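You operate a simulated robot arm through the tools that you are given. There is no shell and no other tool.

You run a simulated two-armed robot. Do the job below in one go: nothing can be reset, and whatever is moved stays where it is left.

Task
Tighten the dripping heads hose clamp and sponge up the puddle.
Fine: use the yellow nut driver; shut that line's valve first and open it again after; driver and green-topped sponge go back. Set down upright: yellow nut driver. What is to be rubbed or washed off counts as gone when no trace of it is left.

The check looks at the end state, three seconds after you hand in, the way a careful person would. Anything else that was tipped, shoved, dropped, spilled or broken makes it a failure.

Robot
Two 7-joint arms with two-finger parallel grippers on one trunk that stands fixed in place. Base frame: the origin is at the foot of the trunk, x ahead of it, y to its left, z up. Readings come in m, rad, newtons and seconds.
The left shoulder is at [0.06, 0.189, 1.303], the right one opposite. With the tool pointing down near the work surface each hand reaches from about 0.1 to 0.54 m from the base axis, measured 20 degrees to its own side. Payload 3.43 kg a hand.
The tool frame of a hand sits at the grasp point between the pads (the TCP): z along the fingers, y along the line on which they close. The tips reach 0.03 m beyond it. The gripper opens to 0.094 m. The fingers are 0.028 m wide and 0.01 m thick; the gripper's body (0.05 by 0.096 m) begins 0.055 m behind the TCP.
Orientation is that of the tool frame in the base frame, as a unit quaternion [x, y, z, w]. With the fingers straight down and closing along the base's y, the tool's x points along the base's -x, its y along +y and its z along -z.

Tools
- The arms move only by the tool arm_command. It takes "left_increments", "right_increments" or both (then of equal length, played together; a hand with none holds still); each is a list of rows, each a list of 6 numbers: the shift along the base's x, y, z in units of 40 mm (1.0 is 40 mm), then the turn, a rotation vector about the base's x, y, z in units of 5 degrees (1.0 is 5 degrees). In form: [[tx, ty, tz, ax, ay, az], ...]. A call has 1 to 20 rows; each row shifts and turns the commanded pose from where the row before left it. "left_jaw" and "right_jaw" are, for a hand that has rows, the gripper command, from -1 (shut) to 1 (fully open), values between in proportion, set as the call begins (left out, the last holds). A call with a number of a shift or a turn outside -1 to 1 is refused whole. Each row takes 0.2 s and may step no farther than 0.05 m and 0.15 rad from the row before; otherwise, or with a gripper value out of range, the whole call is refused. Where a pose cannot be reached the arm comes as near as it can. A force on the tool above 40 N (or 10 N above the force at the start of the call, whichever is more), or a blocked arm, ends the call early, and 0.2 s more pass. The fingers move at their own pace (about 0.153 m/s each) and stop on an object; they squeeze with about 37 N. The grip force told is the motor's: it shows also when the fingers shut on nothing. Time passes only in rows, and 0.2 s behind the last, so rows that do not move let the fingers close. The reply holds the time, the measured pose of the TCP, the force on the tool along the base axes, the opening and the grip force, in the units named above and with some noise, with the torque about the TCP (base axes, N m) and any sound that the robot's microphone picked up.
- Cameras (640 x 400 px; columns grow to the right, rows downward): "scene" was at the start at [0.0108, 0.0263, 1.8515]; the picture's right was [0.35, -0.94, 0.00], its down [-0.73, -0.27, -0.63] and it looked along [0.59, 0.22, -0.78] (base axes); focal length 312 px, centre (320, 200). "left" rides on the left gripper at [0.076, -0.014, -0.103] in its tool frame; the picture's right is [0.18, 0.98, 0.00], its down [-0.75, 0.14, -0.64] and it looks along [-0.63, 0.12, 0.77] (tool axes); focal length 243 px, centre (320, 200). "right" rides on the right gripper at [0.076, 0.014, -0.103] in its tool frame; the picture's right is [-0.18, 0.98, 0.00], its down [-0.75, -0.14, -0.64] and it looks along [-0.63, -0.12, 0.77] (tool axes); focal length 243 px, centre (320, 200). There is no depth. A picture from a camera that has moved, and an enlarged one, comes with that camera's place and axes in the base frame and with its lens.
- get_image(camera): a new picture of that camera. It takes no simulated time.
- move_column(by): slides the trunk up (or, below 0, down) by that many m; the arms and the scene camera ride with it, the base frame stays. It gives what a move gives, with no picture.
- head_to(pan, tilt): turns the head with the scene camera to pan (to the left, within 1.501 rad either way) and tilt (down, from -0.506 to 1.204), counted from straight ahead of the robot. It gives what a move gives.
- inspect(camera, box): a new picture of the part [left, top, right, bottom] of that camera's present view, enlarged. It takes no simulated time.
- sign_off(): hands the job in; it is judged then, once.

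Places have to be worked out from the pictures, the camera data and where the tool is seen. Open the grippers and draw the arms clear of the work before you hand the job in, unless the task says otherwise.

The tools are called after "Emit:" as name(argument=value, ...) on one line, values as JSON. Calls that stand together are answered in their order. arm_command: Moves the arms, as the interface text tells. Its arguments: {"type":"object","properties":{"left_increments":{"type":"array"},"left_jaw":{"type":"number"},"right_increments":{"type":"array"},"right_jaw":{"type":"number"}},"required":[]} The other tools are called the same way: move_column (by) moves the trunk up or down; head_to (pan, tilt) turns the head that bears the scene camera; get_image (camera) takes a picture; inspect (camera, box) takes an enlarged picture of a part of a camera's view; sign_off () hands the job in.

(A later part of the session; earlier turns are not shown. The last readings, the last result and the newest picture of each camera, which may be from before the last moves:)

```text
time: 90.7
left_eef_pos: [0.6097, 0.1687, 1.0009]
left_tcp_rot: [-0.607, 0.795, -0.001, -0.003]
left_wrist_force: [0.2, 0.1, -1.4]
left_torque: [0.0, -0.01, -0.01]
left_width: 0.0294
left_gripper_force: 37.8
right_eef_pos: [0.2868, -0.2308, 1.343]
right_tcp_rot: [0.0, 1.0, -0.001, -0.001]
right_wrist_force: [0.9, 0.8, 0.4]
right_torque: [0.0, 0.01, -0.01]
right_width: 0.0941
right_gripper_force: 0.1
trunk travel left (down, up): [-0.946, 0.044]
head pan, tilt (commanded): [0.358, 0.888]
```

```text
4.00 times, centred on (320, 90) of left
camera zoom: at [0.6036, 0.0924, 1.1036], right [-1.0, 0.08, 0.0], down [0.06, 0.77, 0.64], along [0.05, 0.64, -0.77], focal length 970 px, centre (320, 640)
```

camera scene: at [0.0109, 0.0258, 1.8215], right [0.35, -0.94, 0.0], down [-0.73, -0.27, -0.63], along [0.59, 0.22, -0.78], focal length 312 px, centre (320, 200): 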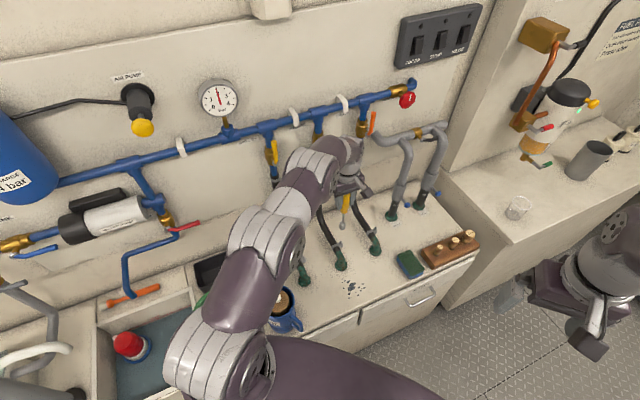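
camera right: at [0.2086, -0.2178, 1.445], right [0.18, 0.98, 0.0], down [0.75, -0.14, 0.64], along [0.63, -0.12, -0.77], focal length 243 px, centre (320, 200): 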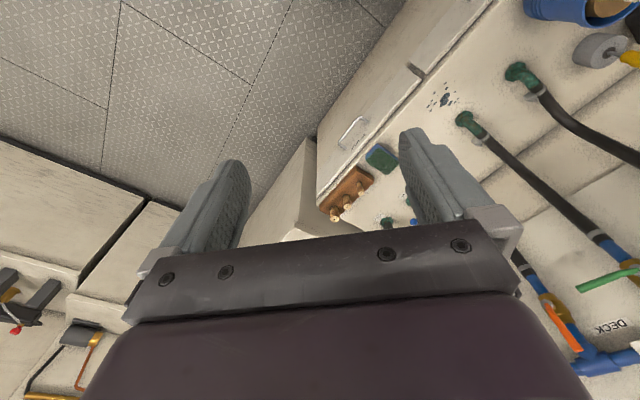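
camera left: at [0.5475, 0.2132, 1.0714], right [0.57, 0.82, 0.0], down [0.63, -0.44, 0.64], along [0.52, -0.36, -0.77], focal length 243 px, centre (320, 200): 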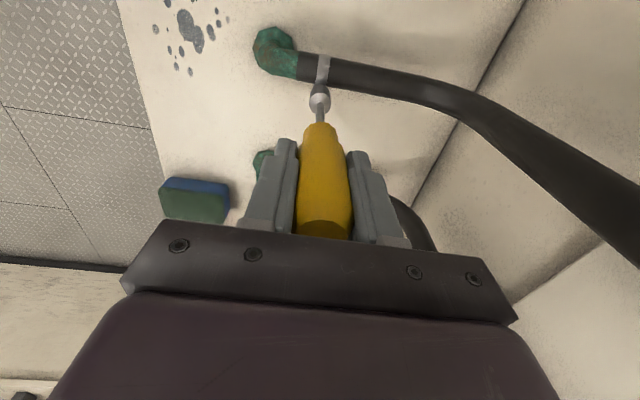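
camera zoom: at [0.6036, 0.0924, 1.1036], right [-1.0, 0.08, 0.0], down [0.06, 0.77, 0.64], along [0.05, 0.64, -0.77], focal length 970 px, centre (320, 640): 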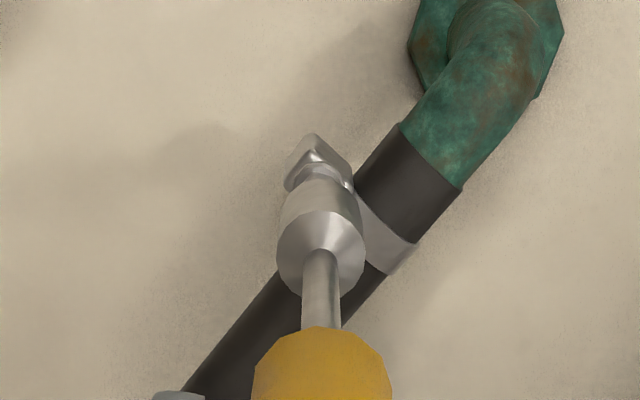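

A small correction of +1.5 mm in y centres the socket; then I lower and turn in short steps, reading the torque.

Emit:
arm_command(left_increments=[[0, 0.0375, 0, 0, 0, 0], [0, 0, -0.15, 0, 0, 0], [0, 0, -0.15, 0, 0, 0], [0, 0, -0.15, 0, 0, 0], [0, 0, -0.15, 0, 0, 0], [0, 0, -0.1, 0, 0, 0], [0, 0, -0.1, 0, 0, 0], [0, 0, 0, 0, 0, 0]])

Emit:
arm_command(left_increments=[[0, 0, 0, 0, 0, -1], [0, 0, 0, 0, 0, -1], [0, 0, 0, 0, 0, 0]])

Emit:
arm_command(left_increments=[[0, 0, 0, 0, 0, -1], [0, 0, 0, 0, 0, -1], [0, 0, 0, 0, 0, 0]])

Emit:
arm_command(left_increments=[[0, 0, 0, 0, 0, -1], [0, 0, 0, 0, 0, -1], [0, 0, 0, 0, 0, 0]])

Emit:
inspect(camera="scene", box=[315, 215, 365, 265])

```text
time: 92.5
left_eef_pos: [0.6105, 0.1711, 0.9692]
left_tcp_rot: [-0.606, 0.795, -0.001, -0.003]
left_wrist_force: [-0.5, -0.1, -1.0]
left_torque: [-0.04, -0.02, 0.02]
left_width: 0.0294
left_gripper_force: 36.7
right_eef_pos: [0.2868, -0.2321, 1.3435]
right_tcp_rot: [0.0, 1.0, 0.0, 0.0]
right_wrist_force: [-0.7, 0.5, -0.2]
right_torque: [-0.01, 0.01, -0.05]
right_width: 0.0939
right_gripper_force: 0.1
trunk travel left (down, up): [-0.946, 0.044]
head pan, tilt (commanded): [0.358, 0.888]
```

```text
time: 93.2
left_eef_pos: [0.6086, 0.1713, 0.9698]
left_tcp_rot: [-0.534, 0.845, -0.001, -0.003]
left_wrist_force: [-0.6, 0.0, -1.3]
left_torque: [0.02, -0.01, 0.02]
left_width: 0.0299
left_gripper_force: 37.4
right_eef_pos: [0.2867, -0.2295, 1.3435]
right_tcp_rot: [0.0, 1.0, 0.001, 0.0]
right_wrist_force: [0.0, -1.2, 0.1]
right_torque: [-0.01, 0.0, 0.04]
right_width: 0.094
right_gripper_force: 0.0
trunk travel left (down, up): [-0.946, 0.044]
head pan, tilt (commanded): [0.358, 0.888]
```

```text
time: 94.0
left_eef_pos: [0.6092, 0.1713, 0.9685]
left_tcp_rot: [-0.459, 0.888, -0.001, -0.003]
left_wrist_force: [-0.1, -0.7, -0.3]
left_torque: [0.0, 0.01, 0.08]
left_width: 0.0292
left_gripper_force: 37.1
right_eef_pos: [0.2863, -0.2312, 1.343]
right_tcp_rot: [0.0, 1.0, 0.0, 0.0]
right_wrist_force: [-0.4, -0.1, -0.3]
right_torque: [0.0, 0.01, -0.03]
right_width: 0.0941
right_gripper_force: 0.0
trunk travel left (down, up): [-0.946, 0.044]
head pan, tilt (commanded): [0.358, 0.888]
```

```text
time: 94.8
left_eef_pos: [0.6102, 0.1706, 0.9708]
left_tcp_rot: [-0.379, 0.925, 0.0, -0.002]
left_wrist_force: [-0.2, 0.1, -0.5]
left_torque: [0.0, 0.01, 0.15]
left_width: 0.0293
left_gripper_force: 37.2
right_eef_pos: [0.2856, -0.2315, 1.3425]
right_tcp_rot: [0.0, 1.0, 0.001, 0.0]
right_wrist_force: [0.3, -0.2, 0.3]
right_torque: [0.03, -0.02, 0.0]
right_width: 0.094
right_gripper_force: 0.0
trunk travel left (down, up): [-0.946, 0.044]
head pan, tilt (commanded): [0.358, 0.888]
```

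```text
8.00 times, centred on (340, 240) of scene
camera zoom: at [0.011, 0.0262, 1.8215], right [0.35, -0.94, 0.0], down [-0.73, -0.27, -0.63], along [0.59, 0.22, -0.78], focal length 2499 px, centre (160, -120)
```

zoom: 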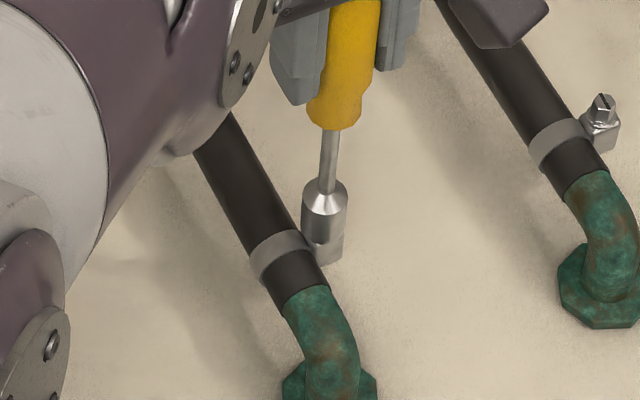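

Torque builds steadily from the start this time: the screw resists at once. I turn on another 40 degrees to load it fully, then lift off and compare the slot.

Emit:
arm_command(left_increments=[[0, 0, 0, 0, 0, -1], [0, 0, 0, 0, 0, -1], [0, 0, 0, 0, 0, -1], [0, 0, 0, 0, 0, -1], [0, 0, 0, 0, 0, 0]])

Emit:
arm_command(left_increments=[[0, 0, 0, 0, 0, -1], [0, 0, 0, 0, 0, -1], [0, 0, 0, 0, 0, -1], [0, 0, 0, 0, 0, -1], [0, 0, 0, 0, 0, 0]])

Emit:
arm_command(left_increments=[[0, 0, 0.3, 0, 0, 0], [0, 0, 0.5, 0, 0, 0], [0, 0, 0, 0, 0, 0]])

Emit:
inspect(camera="scene", box=[325, 225, 355, 255])

```text
time: 96.0
left_eef_pos: [0.6094, 0.1714, 0.9709]
left_tcp_rot: [-0.214, 0.977, -0.001, -0.002]
left_wrist_force: [0.6, -0.1, -1.3]
left_torque: [-0.09, -0.05, 0.22]
left_width: 0.0293
left_gripper_force: 37.7
right_eef_pos: [0.2865, -0.2313, 1.3425]
right_tcp_rot: [0.0, 1.0, 0.0, 0.0]
right_wrist_force: [-0.4, -0.4, 0.2]
right_torque: [0.01, -0.05, -0.02]
right_width: 0.0939
right_gripper_force: 0.2
trunk travel left (down, up): [-0.946, 0.044]
head pan, tilt (commanded): [0.358, 0.888]
```

```text
time: 97.2
left_eef_pos: [0.6095, 0.1707, 0.9701]
left_tcp_rot: [-0.041, 0.999, 0.001, -0.002]
left_wrist_force: [1.6, -2.1, -0.5]
left_torque: [-0.36, -0.22, 0.3]
left_width: 0.0295
left_gripper_force: 36.7
right_eef_pos: [0.2865, -0.2306, 1.3413]
right_tcp_rot: [0.0, 1.0, 0.0, 0.0]
right_wrist_force: [0.2, 0.7, -0.2]
right_torque: [-0.02, -0.03, -0.01]
right_width: 0.0942
right_gripper_force: 0.1
trunk travel left (down, up): [-0.946, 0.044]
head pan, tilt (commanded): [0.358, 0.888]
```

```text
time: 98.0
left_eef_pos: [0.6084, 0.1702, 1.0014]
left_tcp_rot: [-0.04, 0.999, 0.001, -0.003]
left_wrist_force: [-0.1, -0.5, -0.4]
left_torque: [0.02, 0.02, 0.01]
left_width: 0.0295
left_gripper_force: 36.9
right_eef_pos: [0.2867, -0.2323, 1.3426]
right_tcp_rot: [-0.001, 1.0, 0.0, 0.0]
right_wrist_force: [0.5, 0.1, -1.3]
right_torque: [-0.02, -0.01, 0.0]
right_width: 0.0938
right_gripper_force: 0.1
trunk travel left (down, up): [-0.946, 0.044]
head pan, tilt (commanded): [0.358, 0.888]
```

```text
13.33 times, centred on (340, 240) of scene
camera zoom: at [0.0115, 0.0262, 1.8215], right [0.35, -0.94, 0.0], down [-0.73, -0.27, -0.63], along [0.59, 0.22, -0.78], focal length 4166 px, centre (53, -333)
```

zoom: 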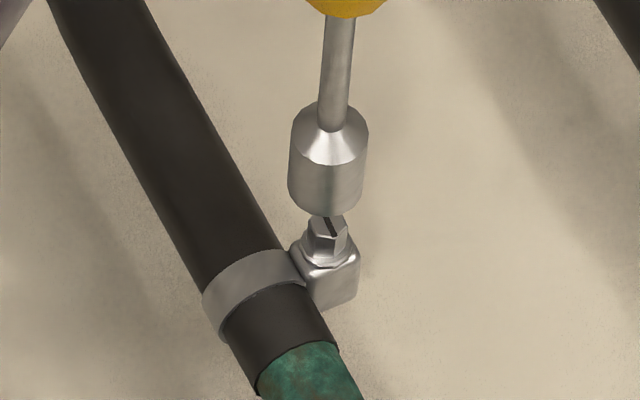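

The slot hasn't moved any further with 0.3 N m on it, so the screw is tight. I carry the driver back along the same front path, yawing back to 45 degrees, to above its holder.

Emit:
arm_command(left_increments=[[0, 0, 0.875, 0, 0, 0], [0, 0, 0.875, 0, 0, 0], [-0.675, -0.68, 0, 0, 0, 0], [-0.675, -0.68, 0, 0, 0, 0], [-0.72, 0.8, 0, 0, 0, 1], [-0.72, 0.8, 0, 0, 0, 1], [-0.72, 0.8, 0, 0, 0, 1], [-0.72, 0.8, 0, 0, 0, 1], [-0.72, 0.8, 0, 0, 0, 1], [-0.72, 0.8, 0, 0, 0, 1], [-0.72, 0.8, 0, 0, 0, 1], [0, 0, 0, 0, 0, 1], [0, 0, 0, 0, 0, 0]])

Emit:
get_image(camera="left")

Emit:
get_image(camera="scene")

```text
time: 100.8
left_eef_pos: [0.355, 0.3413, 1.0721]
left_tcp_rot: [-0.38, 0.925, -0.001, -0.003]
left_wrist_force: [0.8, -0.2, -0.5]
left_torque: [-0.01, 0.0, 0.02]
left_width: 0.0294
left_gripper_force: 36.8
right_eef_pos: [0.2869, -0.2306, 1.3435]
right_tcp_rot: [-0.001, 1.0, 0.001, 0.001]
right_wrist_force: [0.1, -0.4, 0.0]
right_torque: [0.02, 0.01, 0.0]
right_width: 0.0941
right_gripper_force: 0.1
trunk travel left (down, up): [-0.946, 0.044]
head pan, tilt (commanded): [0.358, 0.888]
```

```text
taken
camera left: at [0.3131, 0.2776, 1.1746], right [-0.82, 0.57, 0.0], down [0.44, 0.63, 0.64], along [0.36, 0.53, -0.77], focal length 243 px, centre (320, 200)
```

left: 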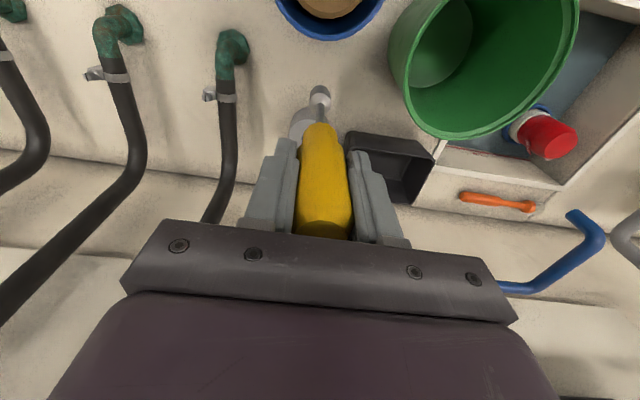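

```text
taken
camera scene: at [0.0112, 0.0256, 1.8215], right [0.35, -0.94, 0.0], down [-0.73, -0.27, -0.63], along [0.59, 0.22, -0.78], focal length 312 px, centre (320, 200)
```

scene: 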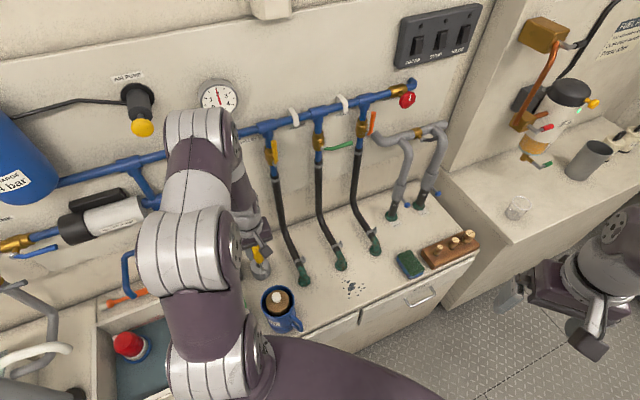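

Now over the holder: shift to (0.4305, 0.417) at the same height, then check the hole against the socket.

Emit:
arm_command(left_increments=[[0.63, 0.63, 0, 0, 0, 0], [0.63, 0.63, 0, 0, 0, 0], [0.63, 0.63, 0, 0, 0, 0], [0, 0, -0.7, 0, 0, 0], [0, 0, -0.6, 0, 0, 0], [0, 0, 0, 0, 0, 0]])

Emit:
inspect(camera="left", box=[280, 40, 360, 140])

Emit:
inspect(camera="scene", box=[220, 200, 300, 290])

```text
time: 102.2
left_eef_pos: [0.4286, 0.4167, 1.0193]
left_tcp_rot: [-0.379, 0.925, -0.002, -0.003]
left_wrist_force: [0.2, 0.2, -0.9]
left_torque: [-0.01, -0.01, 0.0]
left_width: 0.0298
left_gripper_force: 37.3
right_eef_pos: [0.2861, -0.232, 1.3424]
right_tcp_rot: [0.0, 1.0, -0.001, 0.001]
right_wrist_force: [0.2, -0.3, -0.3]
right_torque: [0.02, 0.0, 0.03]
right_width: 0.0941
right_gripper_force: 0.1
trunk travel left (down, up): [-0.946, 0.044]
head pan, tilt (commanded): [0.358, 0.888]
```

```text
4.00 times, centred on (320, 90) of left
camera zoom: at [0.3858, 0.3535, 1.1225], right [-0.82, 0.57, 0.0], down [0.44, 0.63, 0.64], along [0.36, 0.52, -0.77], focal length 970 px, centre (320, 640)
```

zoom: 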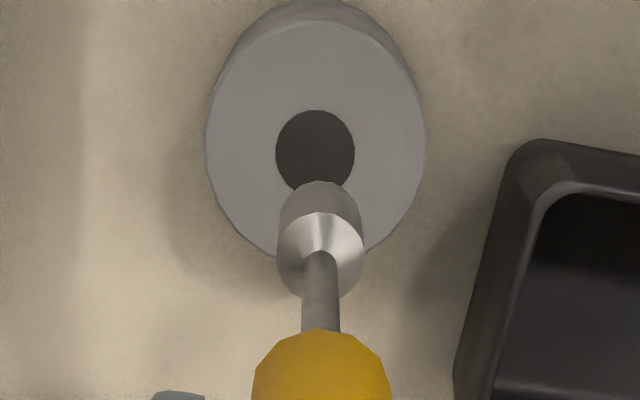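

```text
4.44 times, centred on (260, 245) of scene
camera zoom: at [0.0105, 0.0263, 1.8215], right [0.35, -0.94, 0.0], down [-0.73, -0.27, -0.63], along [0.59, 0.22, -0.78], focal length 1388 px, centre (587, 0)
```

zoom: 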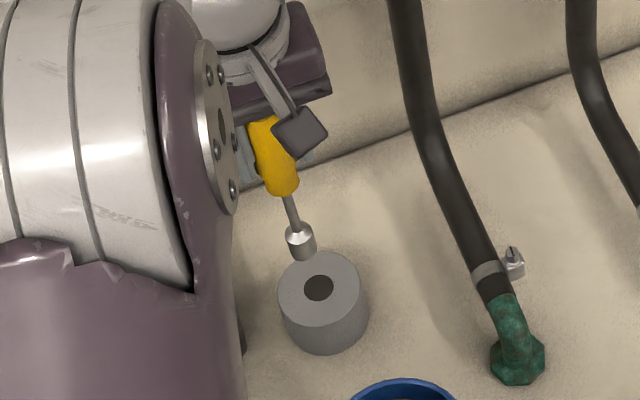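

The hole and socket line up as they did when I pulled it out; I nudge +1.5 mm in x to centre better and lower the driver into the holder.

Emit:
arm_command(left_increments=[[0.0375, 0, -0.3, 0, 0, 0], [0, 0, -0.6, 0, 0, 0], [0, 0, -0.6, 0, 0, 0], [0, 0, -0.6, 0, 0, 0], [0, 0, -0.4, 0, 0, 0], [0, 0, -0.2, 0, 0, 0], [0, 0, 0, 0, 0, 0]])

Emit:
inspect(camera="left", box=[270, 40, 370, 140])

```text
time: 103.4
left_eef_pos: [0.4319, 0.4171, 0.9392]
left_tcp_rot: [-0.38, 0.925, 0.001, 0.002]
left_wrist_force: [-9.9, -4.4, 33.3]
left_torque: [-0.4, 1.09, 0.06]
left_width: 0.0297
left_gripper_force: 36.7
right_eef_pos: [0.2839, -0.2343, 1.3434]
right_tcp_rot: [0.0, 1.0, 0.002, 0.001]
right_wrist_force: [-0.4, -0.1, -0.4]
right_torque: [-0.01, 0.02, 0.02]
right_width: 0.0942
right_gripper_force: 0.1
trunk travel left (down, up): [-0.946, 0.044]
head pan, tilt (commanded): [0.358, 0.888]
stopped in row 5 (left hand): the force on the tool passed its limit at 68 N (the readings are from after the stop); the commanded pose is now the measured one
```

```text
4.00 times, centred on (320, 90) of left
camera zoom: at [0.3882, 0.3522, 1.041], right [-0.82, 0.57, 0.0], down [0.44, 0.63, 0.64], along [0.37, 0.53, -0.76], focal length 970 px, centre (320, 640)
```

zoom: 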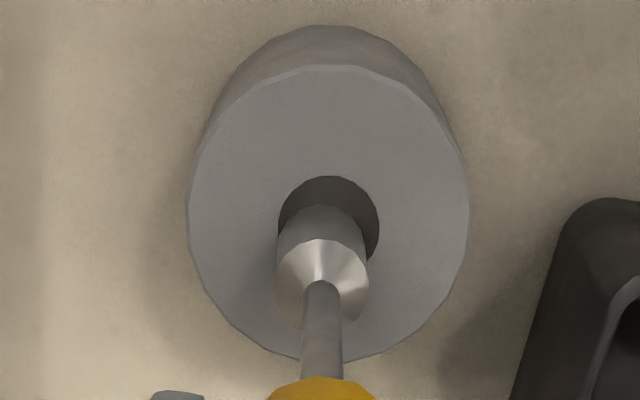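

The socket caught the holder's rim and the call stopped. I don't move on until I've looked at how the driver sits in the hand now.

Emit:
get_image(camera="left")

Emit:
inspect(camera="scene", box=[220, 220, 290, 290])

```text
taken
camera left: at [0.3882, 0.3522, 1.041], right [-0.82, 0.57, 0.0], down [0.44, 0.63, 0.64], along [0.37, 0.53, -0.76], focal length 243 px, centre (320, 200)
```

left: 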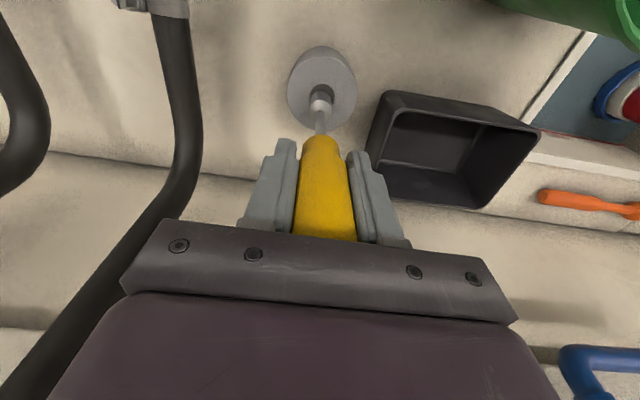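

```text
5.71 times, centred on (255, 255) of scene
camera zoom: at [0.0056, 0.0221, 1.8221], right [0.35, -0.94, 0.0], down [-0.72, -0.27, -0.63], along [0.59, 0.22, -0.77], focal length 1785 px, centre (691, -114)
```

zoom: 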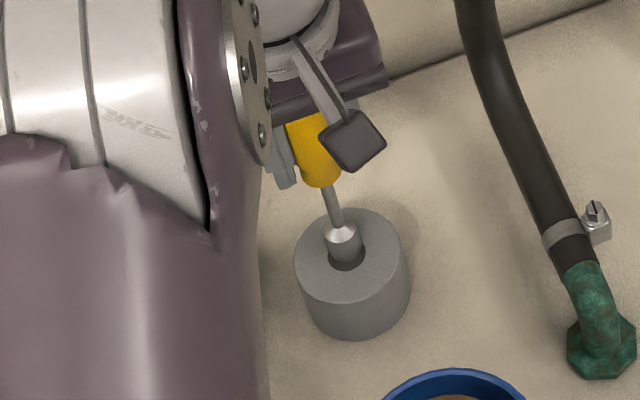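

The driver has slid up a little in the grip, and the socket sits on the far-left part of the rim. I raise 2 cm to unload and look again.

Emit:
arm_command(left_increments=[[0, 0, 0.2, 0, 0, 0], [0, 0, 0.3, 0, 0, 0], [0, 0, 0, 0, 0, 0]])

Emit:
inspect(camera="left", box=[270, 40, 370, 140])

Emit:
inspect(camera="scene", box=[220, 220, 290, 290])

```text
time: 104.2
left_eef_pos: [0.4325, 0.4173, 0.954]
left_tcp_rot: [-0.38, 0.925, 0.0, 0.001]
left_wrist_force: [-0.1, 0.1, -1.6]
left_torque: [-0.01, 0.01, 0.01]
left_width: 0.0295
left_gripper_force: 37.2
right_eef_pos: [0.2869, -0.2307, 1.3429]
right_tcp_rot: [0.0, 1.0, 0.0, 0.001]
right_wrist_force: [-0.5, -0.5, -0.4]
right_torque: [-0.03, -0.01, 0.0]
right_width: 0.0939
right_gripper_force: 0.0
trunk travel left (down, up): [-0.946, 0.044]
head pan, tilt (commanded): [0.358, 0.888]
```

```text
4.00 times, centred on (320, 90) of left
camera zoom: at [0.3893, 0.3538, 1.0568], right [-0.82, 0.57, 0.0], down [0.44, 0.63, 0.64], along [0.37, 0.53, -0.77], focal length 970 px, centre (320, 640)
```

zoom: 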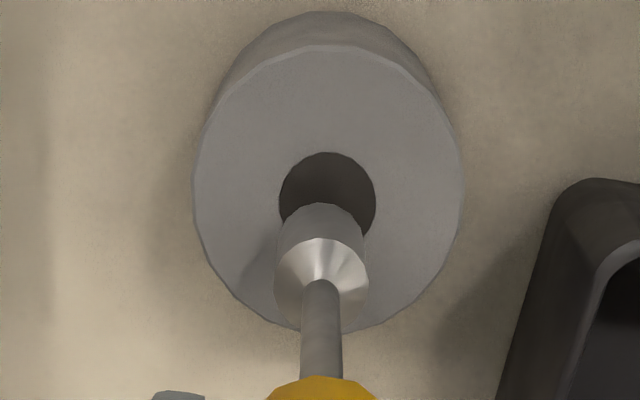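

```text
5.71 times, centred on (255, 255) of scene
camera zoom: at [0.0102, 0.0258, 1.8215], right [0.35, -0.94, 0.0], down [-0.73, -0.27, -0.63], along [0.59, 0.22, -0.78], focal length 1785 px, centre (691, -114)
```

zoom: 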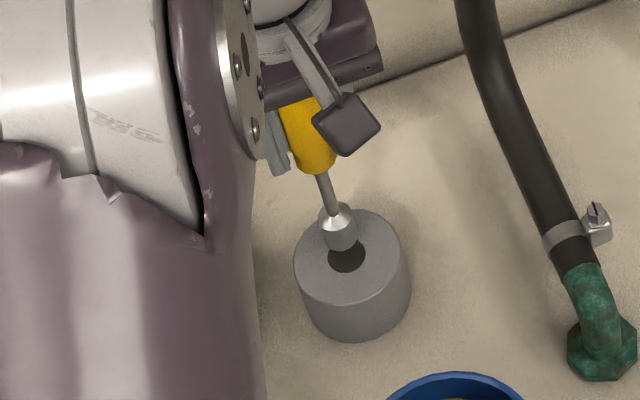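

Comparing both views, the rim is a bit higher (about 0.807) than I took it for and the hole lies around (0.428, 0.412), so the socket was some 5 mm off. The driver slid up about 2 cm in the grip but is still straight. I shift (-4.5, -4.5) mm and check again.

Emit:
arm_command(left_increments=[[-0.1125, -0.1125, 0, 0, 0, 0], [0, 0, 0, 0, 0, 0]])

Emit:
inspect(camera="left", box=[280, 50, 360, 130])

Emit:
inspect(camera="scene", box=[245, 240, 285, 280])

```text
time: 104.8
left_eef_pos: [0.4274, 0.4132, 0.9553]
left_tcp_rot: [-0.379, 0.925, 0.0, 0.0]
left_wrist_force: [-0.2, -0.1, -1.0]
left_torque: [-0.02, -0.02, -0.02]
left_width: 0.0294
left_gripper_force: 37.4
right_eef_pos: [0.287, -0.232, 1.3427]
right_tcp_rot: [0.0, 1.0, 0.0, 0.002]
right_wrist_force: [-0.6, 0.0, 0.5]
right_torque: [0.0, 0.0, 0.01]
right_width: 0.0942
right_gripper_force: 0.0
trunk travel left (down, up): [-0.946, 0.044]
head pan, tilt (commanded): [0.358, 0.888]
```

```text
5.00 times, centred on (320, 90) of left
camera zoom: at [0.385, 0.349, 1.0563], right [-0.82, 0.57, 0.0], down [0.44, 0.63, 0.64], along [0.37, 0.53, -0.77], focal length 1213 px, centre (320, 750)
```

zoom: 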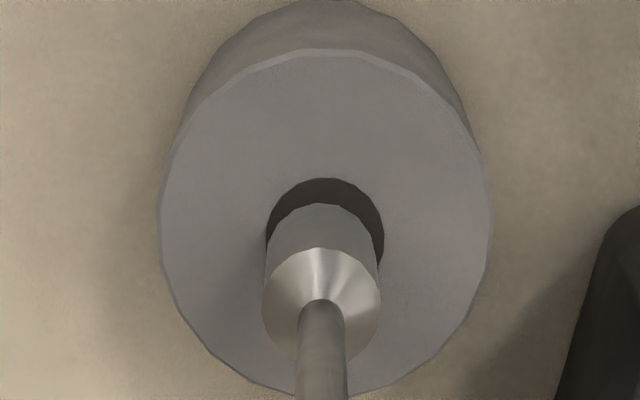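

```text
10.00 times, centred on (265, 260) of scene
camera zoom: at [0.0106, 0.0261, 1.8215], right [0.35, -0.94, 0.0], down [-0.73, -0.27, -0.63], along [0.59, 0.22, -0.78], focal length 3124 px, centre (870, -400)
```

zoom: 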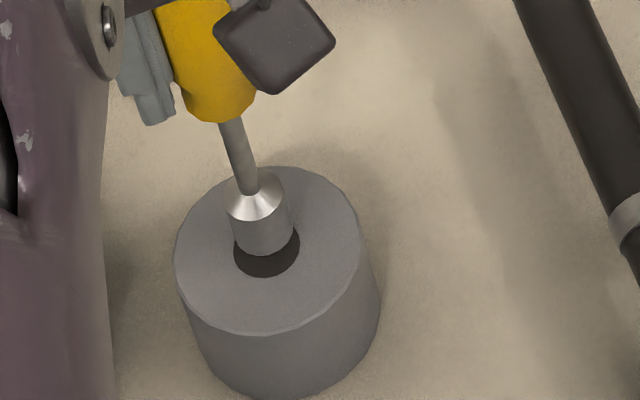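

With the rim at z = 0.807, both views now show the socket centred over the hole to within 1 mm (and the earlier stop height agrees with that). I lower gently by 20 mm and check the force.

Emit:
arm_command(left_increments=[[-0.015, 0.0115, -0.1, 0, 0, 0], [0, 0, -0.1, 0, 0, 0], [0, 0, -0.1, 0, 0, 0], [0, 0, -0.1, 0, 0, 0], [0, 0, -0.1, 0, 0, 0], [0, 0, 0, 0, 0, 0]])

Emit:
inspect(camera="left", box=[280, 50, 360, 130])

Emit:
inspect(camera="scene", box=[245, 240, 285, 280])

```text
time: 106.2
left_eef_pos: [0.4283, 0.4154, 0.9339]
left_tcp_rot: [-0.379, 0.926, 0.0, 0.0]
left_wrist_force: [-0.8, 0.0, -0.8]
left_torque: [-0.02, 0.02, -0.02]
left_width: 0.0294
left_gripper_force: 36.6
right_eef_pos: [0.287, -0.2318, 1.3422]
right_tcp_rot: [-0.001, 1.0, 0.001, 0.0]
right_wrist_force: [-0.6, 0.6, -0.1]
right_torque: [-0.02, -0.01, 0.02]
right_width: 0.0941
right_gripper_force: 0.2
trunk travel left (down, up): [-0.946, 0.044]
head pan, tilt (commanded): [0.358, 0.888]
```

```text
5.00 times, centred on (320, 90) of left
camera zoom: at [0.3855, 0.3505, 1.036], right [-0.82, 0.57, 0.0], down [0.44, 0.63, 0.64], along [0.37, 0.53, -0.77], focal length 1213 px, centre (320, 750)
```

zoom: 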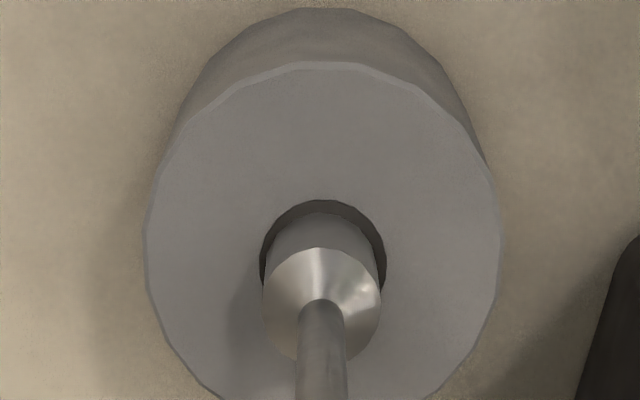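

```text
10.00 times, centred on (265, 260) of scene
camera zoom: at [0.011, 0.0265, 1.8215], right [0.35, -0.94, 0.0], down [-0.73, -0.27, -0.63], along [0.59, 0.22, -0.78], focal length 3124 px, centre (870, -400)
```

zoom: 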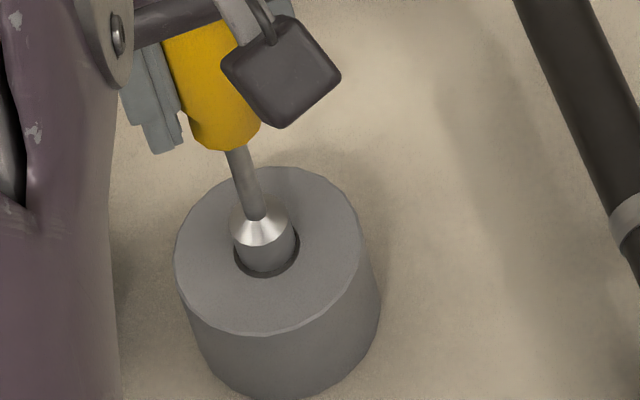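

The socket is entering the hole cleanly with no force. I continue down to the seat, slowly.

Emit:
arm_command(left_increments=[[0, 0, -0.125, 0, 0, 0], [0, 0, -0.125, 0, 0, 0], [0, 0, -0.125, 0, 0, 0], [0, 0, -0.125, 0, 0, 0], [0, 0, -0.125, 0, 0, 0], [0, 0, -0.125, 0, 0, 0], [0, 0, -0.125, 0, 0, 0], [0, 0, -0.125, 0, 0, 0], [0, 0, -0.125, 0, 0, 0], [0, 0, 0, 0, 0, 0]])

Emit:
get_image(camera="left")

```text
time: 108.4
left_eef_pos: [0.429, 0.4148, 0.891]
left_tcp_rot: [-0.379, 0.925, 0.0, 0.0]
left_wrist_force: [0.0, 0.6, -0.8]
left_torque: [0.02, -0.01, 0.0]
left_width: 0.0295
left_gripper_force: 37.0
right_eef_pos: [0.2875, -0.2315, 1.3426]
right_tcp_rot: [0.0, 1.0, 0.0, 0.0]
right_wrist_force: [0.8, 0.7, -0.6]
right_torque: [-0.01, -0.02, 0.0]
right_width: 0.0941
right_gripper_force: 0.0
trunk travel left (down, up): [-0.946, 0.044]
head pan, tilt (commanded): [0.358, 0.888]
```

```text
taken
camera left: at [0.3859, 0.3504, 0.9921], right [-0.82, 0.57, 0.0], down [0.44, 0.63, 0.64], along [0.37, 0.53, -0.77], focal length 243 px, centre (320, 200)
```

left: 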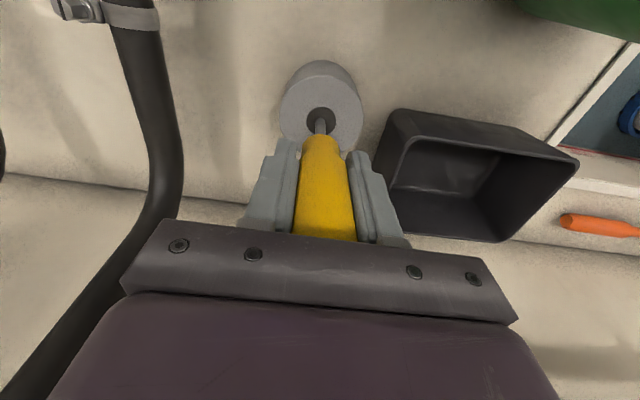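

Almost seated, about 8 mm left by estimate. I go on in 2 mm steps till it touches.

Emit:
arm_command(left_increments=[[0, 0, -0.05, 0, 0, 0], [0, 0, -0.05, 0, 0, 0], [0, 0, -0.05, 0, 0, 0], [0, 0, -0.025, 0, 0, 0], [0, 0, 0, 0, 0, 0]])

```text
time: 109.6
left_eef_pos: [0.4289, 0.4155, 0.8848]
left_tcp_rot: [-0.379, 0.925, 0.001, 0.001]
left_wrist_force: [-0.3, 0.0, 9.3]
left_torque: [-0.04, 0.1, -0.02]
left_width: 0.0297
left_gripper_force: 37.2
right_eef_pos: [0.2853, -0.2319, 1.3428]
right_tcp_rot: [-0.001, 1.0, 0.001, 0.002]
right_wrist_force: [-0.8, 0.8, 0.2]
right_torque: [0.01, 0.0, -0.01]
right_width: 0.0941
right_gripper_force: 0.1
trunk travel left (down, up): [-0.946, 0.044]
head pan, tilt (commanded): [0.358, 0.888]
```

The driver has bottomed out (9 N up). I open the hand and then rise straight up.

Emit:
arm_command(left_increments=[[0, 0, 0.03, 0, 0, 0], [0, 0, 0, 0, 0, 0], [0, 0, 0, 0, 0, 0], [0, 0, 0, 0, 0, 0]], left_jaw=1)

Emit:
get_image(camera="left")

```text
time: 110.6
left_eef_pos: [0.4291, 0.4135, 0.8849]
left_tcp_rot: [-0.379, 0.925, 0.0, -0.001]
left_wrist_force: [0.8, 0.9, 2.4]
left_torque: [-0.02, -0.01, 0.01]
left_width: 0.094
left_gripper_force: 0.0
right_eef_pos: [0.2866, -0.2321, 1.3424]
right_tcp_rot: [0.0, 1.0, 0.0, 0.001]
right_wrist_force: [0.1, 0.3, -0.2]
right_torque: [0.02, 0.01, -0.03]
right_width: 0.0939
right_gripper_force: 0.1
trunk travel left (down, up): [-0.946, 0.044]
head pan, tilt (commanded): [0.358, 0.888]
```

```text
taken
camera left: at [0.3852, 0.3498, 0.9871], right [-0.82, 0.57, 0.0], down [0.44, 0.63, 0.64], along [0.37, 0.53, -0.77], focal length 243 px, centre (320, 200)
```

left: 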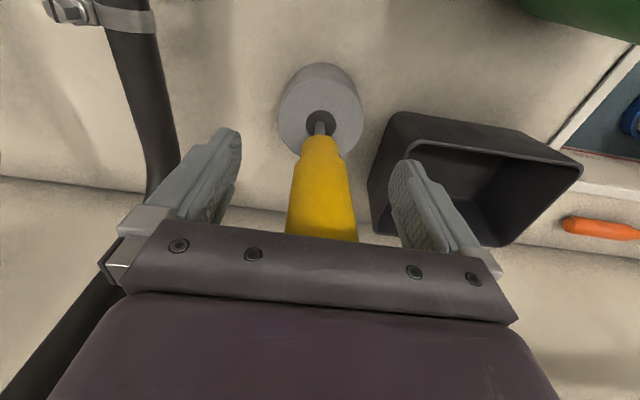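

Released; the driver stands in its holder. I rise straight up 15 cm.

Emit:
arm_command(left_increments=[[0, 0, 0.2, 0, 0, 0], [0, 0, 0.6, 0, 0, 0], [0, 0, 0.9, 0, 0, 0], [0, 0, 1, 0, 0, 0], [0, 0, 1, 0, 0, 0]])

Emit:
get_image(camera="left")

Emit:
inspect(camera="scene", box=[220, 200, 380, 300])

```text
time: 111.8
left_eef_pos: [0.4304, 0.4132, 1.0334]
left_tcp_rot: [-0.38, 0.925, 0.0, 0.0]
left_wrist_force: [-0.6, -0.3, -0.1]
left_torque: [0.03, 0.0, 0.01]
left_width: 0.0942
left_gripper_force: 0.0
right_eef_pos: [0.2871, -0.231, 1.3432]
right_tcp_rot: [0.001, 1.0, 0.0, 0.0]
right_wrist_force: [-0.6, -0.1, -0.1]
right_torque: [0.02, 0.0, 0.0]
right_width: 0.0939
right_gripper_force: 0.0
trunk travel left (down, up): [-0.946, 0.044]
head pan, tilt (commanded): [0.358, 0.888]
```

```text
taken
camera left: at [0.3871, 0.3485, 1.1359], right [-0.82, 0.57, 0.0], down [0.44, 0.63, 0.64], along [0.37, 0.53, -0.77], focal length 243 px, centre (320, 200)
```

left: 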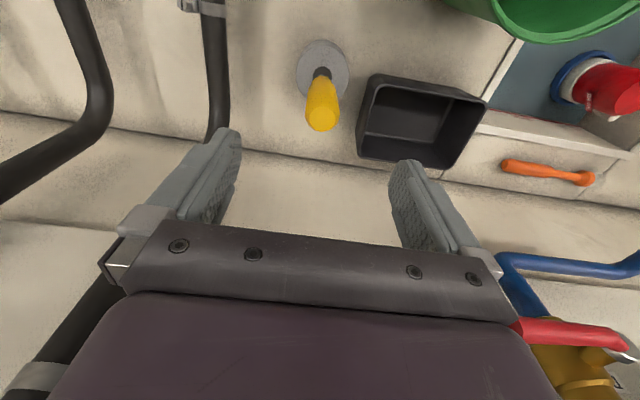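

```text
4.00 times, centred on (300, 250) of scene
camera zoom: at [0.0096, 0.0254, 1.8215], right [0.35, -0.94, 0.0], down [-0.73, -0.27, -0.63], along [0.59, 0.22, -0.78], focal length 1250 px, centre (400, 0)
```

zoom: 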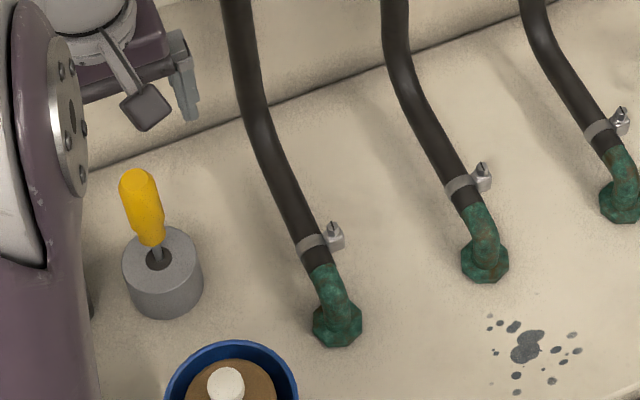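

The driver stands upright in its holder just as before, and no drop is to be seen at the middle elbow. Next I reopen the valve: I move the left hand back from the wall and across to in front of the green lever.

Emit:
arm_command(left_increments=[[-0.7, -0.72, 0.6, 0, 0, 0], [-0.7, -0.72, 0.6, 0, 0, 0], [-0.7, -0.72, 0.6, 0, 0, 0], [0.85, -0.69, 0.16, 0, 0, 0], [0.85, -0.69, 0.16, 0, 0, 0], [0.85, -0.69, 0.16, 0, 0, 0], [0.85, -0.69, 0.16, 0, 0, 0], [0.85, -0.69, 0.16, 0, 0, 0], [0.85, -0.69, 0.16, 0, 0, 0], [0.85, -0.69, 0.16, 0, 0, 0]], left_jaw=-1)

Emit:
get_image(camera="scene")

```text
time: 114.0
left_eef_pos: [0.5837, 0.1334, 1.1499]
left_tcp_rot: [-0.38, 0.925, 0.001, 0.0]
left_wrist_force: [-0.3, -1.1, -0.8]
left_torque: [0.0, 0.03, -0.02]
left_width: 0.0
left_gripper_force: 33.3
right_eef_pos: [0.2883, -0.232, 1.343]
right_tcp_rot: [-0.001, 1.0, 0.001, 0.0]
right_wrist_force: [0.0, -0.7, 0.2]
right_torque: [-0.02, 0.01, -0.02]
right_width: 0.0942
right_gripper_force: 0.0
trunk travel left (down, up): [-0.946, 0.044]
head pan, tilt (commanded): [0.358, 0.888]
```

```text
taken
camera scene: at [0.0127, 0.0249, 1.8215], right [0.35, -0.94, 0.0], down [-0.73, -0.27, -0.63], along [0.59, 0.22, -0.78], focal length 312 px, centre (320, 200)
```

scene: 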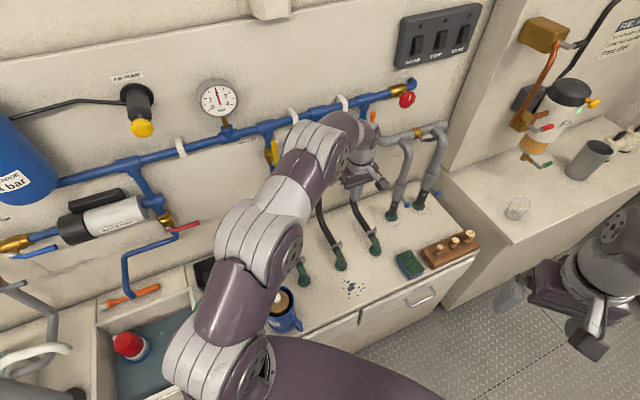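

Now I pitch the hand up to point at the wall (90 degrees in 5-degree steps), staying in front of the lever.

Emit:
arm_command(left_increments=[[0, 0, 0, 0.707, -0.707, 0], [0, 0, 0, 0.707, -0.707, 0], [0, 0, 0, 0.707, -0.707, 0], [0, 0, 0, 0.707, -0.707, 0], [0, 0, 0, 0.707, -0.707, 0], [0, 0, 0, 0.707, -0.707, 0], [0, 0, 0, 0.707, -0.707, 0], [0, 0, 0, 0.707, -0.707, 0], [0, 0, 0, 0.707, -0.707, 0], [0, 0, 0, 0.707, -0.707, 0], [0, 0, 0, 0.707, -0.707, 0], [0, 0, 0, 0.707, -0.707, 0], [0, 0, 0, 0.707, -0.707, 0], [0, 0, 0, 0.707, -0.707, 0], [0, 0, 0, 0.707, -0.707, 0], [0, 0, 0, 0.707, -0.707, 0], [0, 0, 0, 0.707, -0.707, 0], [0, 0, 0, 0.707, -0.707, 0]])

Emit:
get_image(camera="left")

Emit:
get_image(camera="scene")

```text
time: 117.8
left_eef_pos: [0.6101, 0.2068, 1.1555]
left_tcp_rot: [-0.292, 0.75, 0.212, 0.554]
left_wrist_force: [-0.6, -1.0, 0.6]
left_torque: [0.0, 0.03, -0.02]
left_width: 0.0
left_gripper_force: 33.1
left hand out of reach, approached as far as the arm can: row 13, 14, 15, 16, 17, 18
right_eef_pos: [0.2877, -0.2314, 1.3432]
right_tcp_rot: [-0.001, 1.0, 0.0, 0.0]
right_wrist_force: [-0.3, -0.1, -0.1]
right_torque: [0.0, -0.01, -0.02]
right_width: 0.0938
right_gripper_force: 0.0
trunk travel left (down, up): [-0.946, 0.044]
head pan, tilt (commanded): [0.358, 0.888]
```

```text
taken
camera left: at [0.5322, 0.1142, 1.1125], right [-0.7, 0.69, -0.18], down [-0.39, -0.15, 0.91], along [0.6, 0.71, 0.37], focal length 243 px, centre (320, 200)
```

left: 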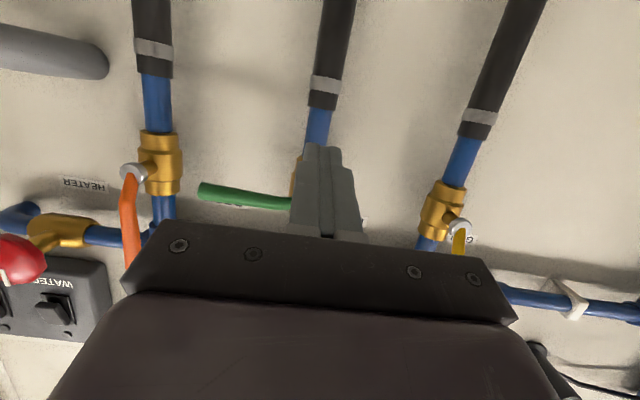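

```text
taken
camera scene: at [0.0123, 0.027, 1.8215], right [0.35, -0.94, 0.0], down [-0.73, -0.27, -0.63], along [0.59, 0.22, -0.78], focal length 312 px, centre (320, 200)
```

scene: 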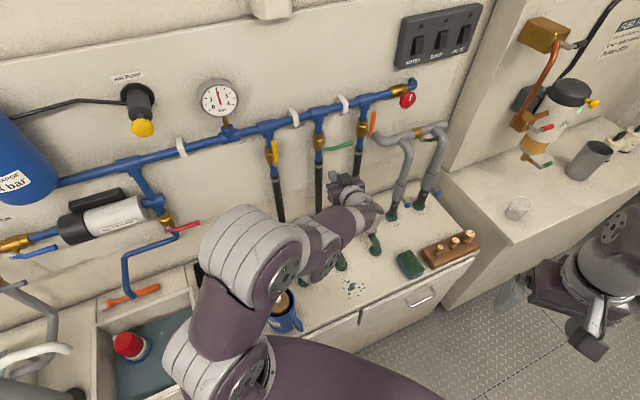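

The hand reached about 73 degrees of pitch (fingers still 17 degrees downward), under the lever, which is good enough to push it up. I move right along the wall to under the lever's outer end, then forward.

Emit:
arm_command(left_increments=[[0.6, -0.58, 0, 0, 0, 0], [0.6, -0.58, 0, 0, 0, 0], [0, 0, 0, 0, 0, 0]])

Emit:
get_image(camera="left")

```text
time: 118.6
left_eef_pos: [0.6693, 0.192, 1.1603]
left_tcp_rot: [-0.294, 0.746, 0.217, 0.557]
left_wrist_force: [-0.9, -0.3, -0.6]
left_torque: [0.01, 0.02, -0.01]
left_width: 0.0
left_gripper_force: 32.5
left hand out of reach, approached as far as the arm can: row 1, 2
right_eef_pos: [0.2849, -0.2313, 1.3421]
right_tcp_rot: [-0.001, 1.0, 0.0, 0.001]
right_wrist_force: [0.2, -0.8, 0.4]
right_torque: [0.01, -0.01, 0.01]
right_width: 0.094
right_gripper_force: 0.0
trunk travel left (down, up): [-0.946, 0.044]
head pan, tilt (commanded): [0.358, 0.888]
```

```text
taken
camera left: at [0.5918, 0.0993, 1.1157], right [-0.71, 0.68, -0.18], down [-0.39, -0.17, 0.9], along [0.59, 0.71, 0.39], focal length 243 px, centre (320, 200)
```

left: 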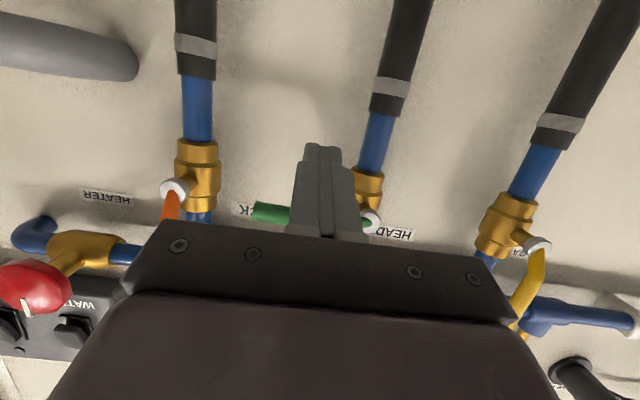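

The arm is again at a limit because the hand is low relative to the shoulder. I back off from the wall and lower the trunk, so that the hand works nearer shoulder height as it did the first time.

Emit:
arm_command(left_increments=[[-0.7, -0.75, 0, 0, 0, 0], [-0.7, -0.75, 0, 0, 0, 0], [-0.4, -0.4, 0, 0, 0, 0], [0, 0, 0, 0, 0, 0]])

Emit:
get_image(camera="scene")

```text
time: 119.6
left_eef_pos: [0.6317, 0.1985, 1.1668]
left_tcp_rot: [-0.293, 0.748, 0.213, 0.556]
left_wrist_force: [0.3, 0.5, -0.3]
left_torque: [-0.02, 0.01, 0.03]
left_width: 0.0
left_gripper_force: 32.9
left hand out of reach, approached as far as the arm can: row 1, 2, 3
right_eef_pos: [0.2873, -0.2315, 1.3429]
right_tcp_rot: [0.0, 1.0, 0.0, 0.0]
right_wrist_force: [0.2, -0.2, -0.1]
right_torque: [-0.03, 0.03, 0.0]
right_width: 0.0941
right_gripper_force: 0.1
trunk travel left (down, up): [-0.946, 0.044]
head pan, tilt (commanded): [0.358, 0.888]
```

```text
taken
camera scene: at [0.0114, 0.0262, 1.8215], right [0.35, -0.94, 0.0], down [-0.73, -0.27, -0.63], along [0.59, 0.22, -0.78], focal length 312 px, centre (320, 200)
```

scene: 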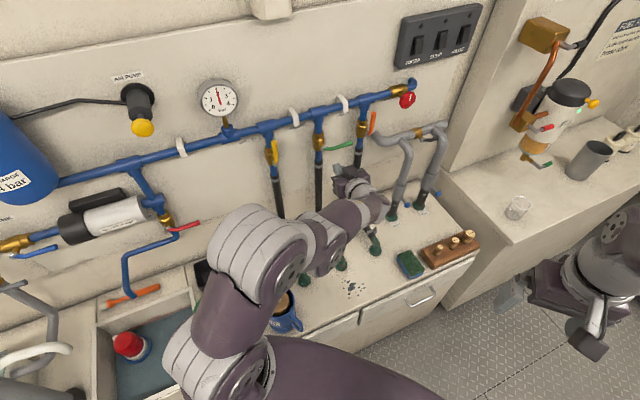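

On this wrist branch the hand can only point along the forearm or below it, so the elbow has to be lower. I alternate: lower the trunk a little, then raise and retract the hand.

Emit:
move_column(by=-0.06)

Emit:
arm_command(left_increments=[[-0.4, -0.4, 0.6, 0, 0, 0], [-0.4, -0.4, 0.6, 0, 0, 0], [0, 0, 0.3, 0, 0, 0], [0, 0, 0, 0, 0, 0]])

Emit:
get_image(camera="scene")

```text
time: 120.6
left_eef_pos: [0.6316, 0.1988, 1.1061]
left_tcp_rot: [-0.293, 0.748, 0.213, 0.556]
left_wrist_force: [-0.2, -0.6, 0.3]
left_torque: [-0.01, 0.0, -0.01]
left_width: 0.0
left_gripper_force: 33.4
right_eef_pos: [0.2871, -0.2317, 1.2821]
right_tcp_rot: [0.0, 1.0, 0.0, 0.002]
right_wrist_force: [0.4, -0.3, -0.5]
right_torque: [-0.01, 0.01, 0.03]
right_width: 0.094
right_gripper_force: 0.1
trunk travel left (down, up): [-0.886, 0.104]
head pan, tilt (commanded): [0.358, 0.888]
```

```text
time: 121.6
left_eef_pos: [0.6192, 0.1947, 1.1627]
left_tcp_rot: [-0.292, 0.75, 0.211, 0.554]
left_wrist_force: [-0.4, -0.9, -0.3]
left_torque: [-0.03, 0.01, 0.01]
left_width: 0.0
left_gripper_force: 32.9
left hand out of reach, approached as far as the arm can: row 1, 2, 3
right_eef_pos: [0.2873, -0.2308, 1.2824]
right_tcp_rot: [-0.001, 1.0, 0.0, 0.001]
right_wrist_force: [0.2, -0.5, 0.3]
right_torque: [0.01, 0.03, 0.0]
right_width: 0.094
right_gripper_force: 0.1
trunk travel left (down, up): [-0.886, 0.104]
head pan, tilt (commanded): [0.358, 0.888]
```

```text
taken
camera scene: at [0.0101, 0.0261, 1.7615], right [0.35, -0.94, 0.0], down [-0.73, -0.27, -0.63], along [0.59, 0.22, -0.78], focal length 312 px, centre (320, 200)
```

scene: 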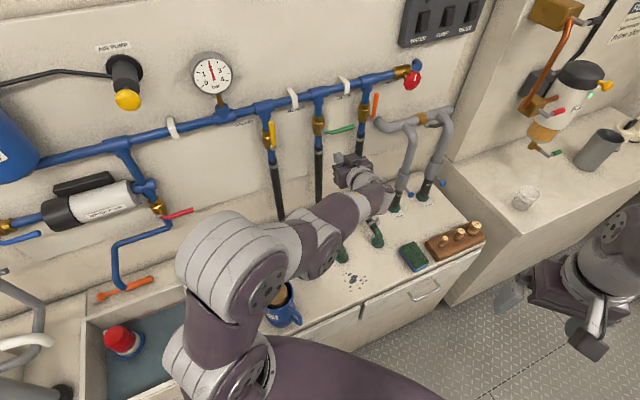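

Some progress. Lower the trunk another 6 cm and raise the hand again.

Emit:
move_column(by=-0.06)

Emit:
arm_command(left_increments=[[-0.2, -0.2, 0.6, 0, 0, 0], [-0.2, -0.2, 0.6, 0, 0, 0], [0, 0, 0.3, 0, 0, 0], [0, 0, 0, 0, 0, 0]])

Emit:
get_image(camera="scene")

Emit:
get_image(camera="left")

```text
time: 122.6
left_eef_pos: [0.619, 0.1941, 1.103]
left_tcp_rot: [-0.291, 0.751, 0.21, 0.554]
left_wrist_force: [-0.7, 0.0, 0.4]
left_torque: [-0.01, -0.01, -0.04]
left_width: 0.0
left_gripper_force: 32.9
right_eef_pos: [0.2867, -0.2316, 1.2233]
right_tcp_rot: [0.0, 1.0, -0.001, 0.0]
right_wrist_force: [-0.5, -0.2, -0.5]
right_torque: [0.04, -0.02, -0.01]
right_width: 0.0939
right_gripper_force: 0.1
trunk travel left (down, up): [-0.826, 0.164]
head pan, tilt (commanded): [0.358, 0.888]
```

```text
time: 123.6
left_eef_pos: [0.6175, 0.19, 1.1556]
left_tcp_rot: [-0.291, 0.751, 0.209, 0.555]
left_wrist_force: [-0.3, -0.5, 0.0]
left_torque: [0.01, 0.01, 0.01]
left_width: 0.0002
left_gripper_force: 32.6
left hand out of reach, approached as far as the arm can: row 1, 2, 3
right_eef_pos: [0.2864, -0.2312, 1.2235]
right_tcp_rot: [0.0, 1.0, 0.0, 0.001]
right_wrist_force: [0.0, -0.6, 0.0]
right_torque: [0.01, 0.03, -0.01]
right_width: 0.0939
right_gripper_force: 0.1
trunk travel left (down, up): [-0.826, 0.164]
head pan, tilt (commanded): [0.358, 0.888]
```

```text
taken
camera scene: at [0.0103, 0.0261, 1.7015], right [0.35, -0.94, 0.0], down [-0.73, -0.27, -0.63], along [0.59, 0.22, -0.78], focal length 312 px, centre (320, 200)
```

scene: 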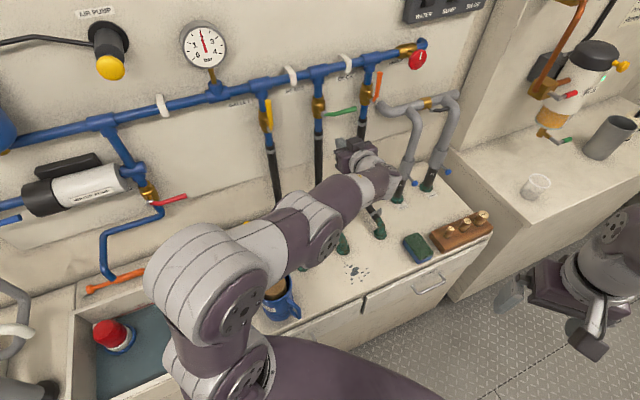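

```text
taken
camera left: at [0.5383, 0.0982, 1.1141], right [-0.7, 0.69, -0.19], down [-0.39, -0.15, 0.91], along [0.6, 0.7, 0.37], focal length 243 px, centre (320, 200)
```

left: 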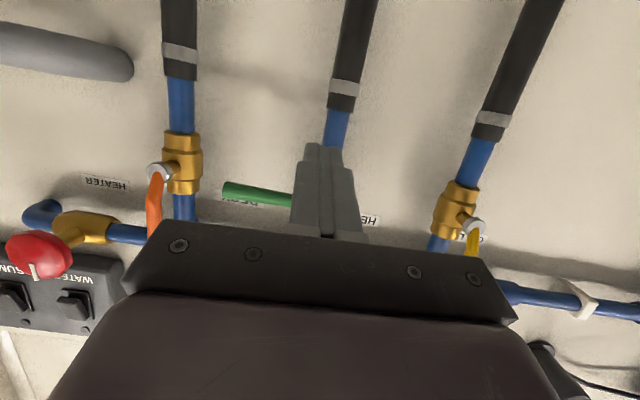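

The lever can equally be pushed with the fingers sloping about 30 degrees down, where the arm isn't at its limit. I pitch back 13 degrees and test a move to the right, staying off the wall.

Emit:
arm_command(left_increments=[[0, 0, 0, -0.62, 0.62, 0], [0, 0, 0, -0.62, 0.62, 0], [0, 0, 0, -0.62, 0.62, 0], [0.47, -0.46, 0, 0, 0, 0], [0.47, -0.46, 0, 0, 0, 0], [0, 0, 0, 0, 0, 0]])

Emit:
get_image(camera="left")

Emit:
get_image(camera="scene")

```text
time: 125.0
left_eef_pos: [0.657, 0.1512, 1.1564]
left_tcp_rot: [-0.318, 0.807, 0.172, 0.468]
left_wrist_force: [0.7, -0.3, 0.7]
left_torque: [0.01, -0.03, -0.04]
left_width: 0.0
left_gripper_force: 33.7
right_eef_pos: [0.2854, -0.231, 1.2233]
right_tcp_rot: [-0.001, 1.0, 0.0, 0.001]
right_wrist_force: [0.1, 0.3, -0.3]
right_torque: [0.0, -0.01, -0.01]
right_width: 0.094
right_gripper_force: 0.0
trunk travel left (down, up): [-0.826, 0.164]
head pan, tilt (commanded): [0.358, 0.888]
```

```text
taken
camera left: at [0.574, 0.0547, 1.1415], right [-0.73, 0.66, -0.18], down [-0.24, 0.0, 0.97], along [0.64, 0.75, 0.16], focal length 243 px, centre (320, 200)
```

left: 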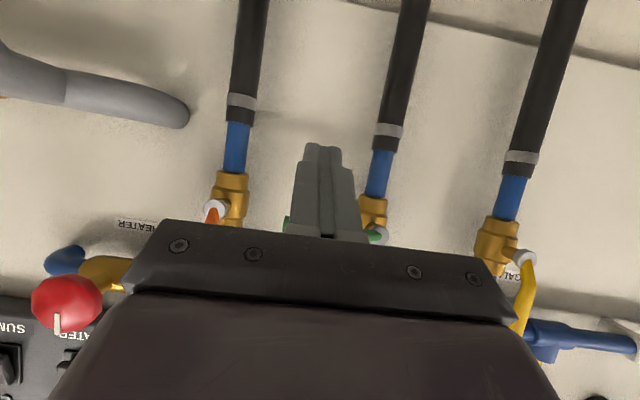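

```text
taken
camera scene: at [0.0097, 0.027, 1.7015], right [0.35, -0.94, 0.0], down [-0.73, -0.27, -0.63], along [0.59, 0.22, -0.78], focal length 312 px, centre (320, 200)
```

scene: 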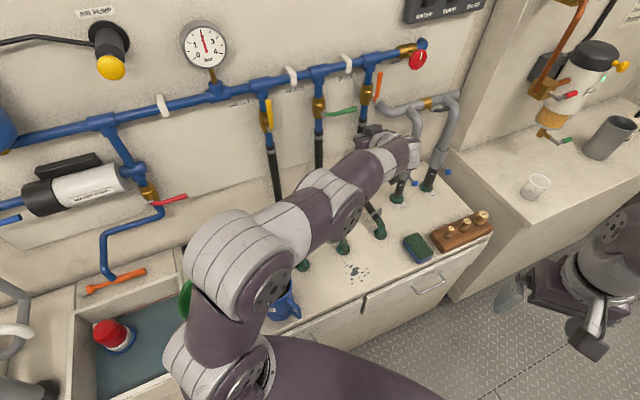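

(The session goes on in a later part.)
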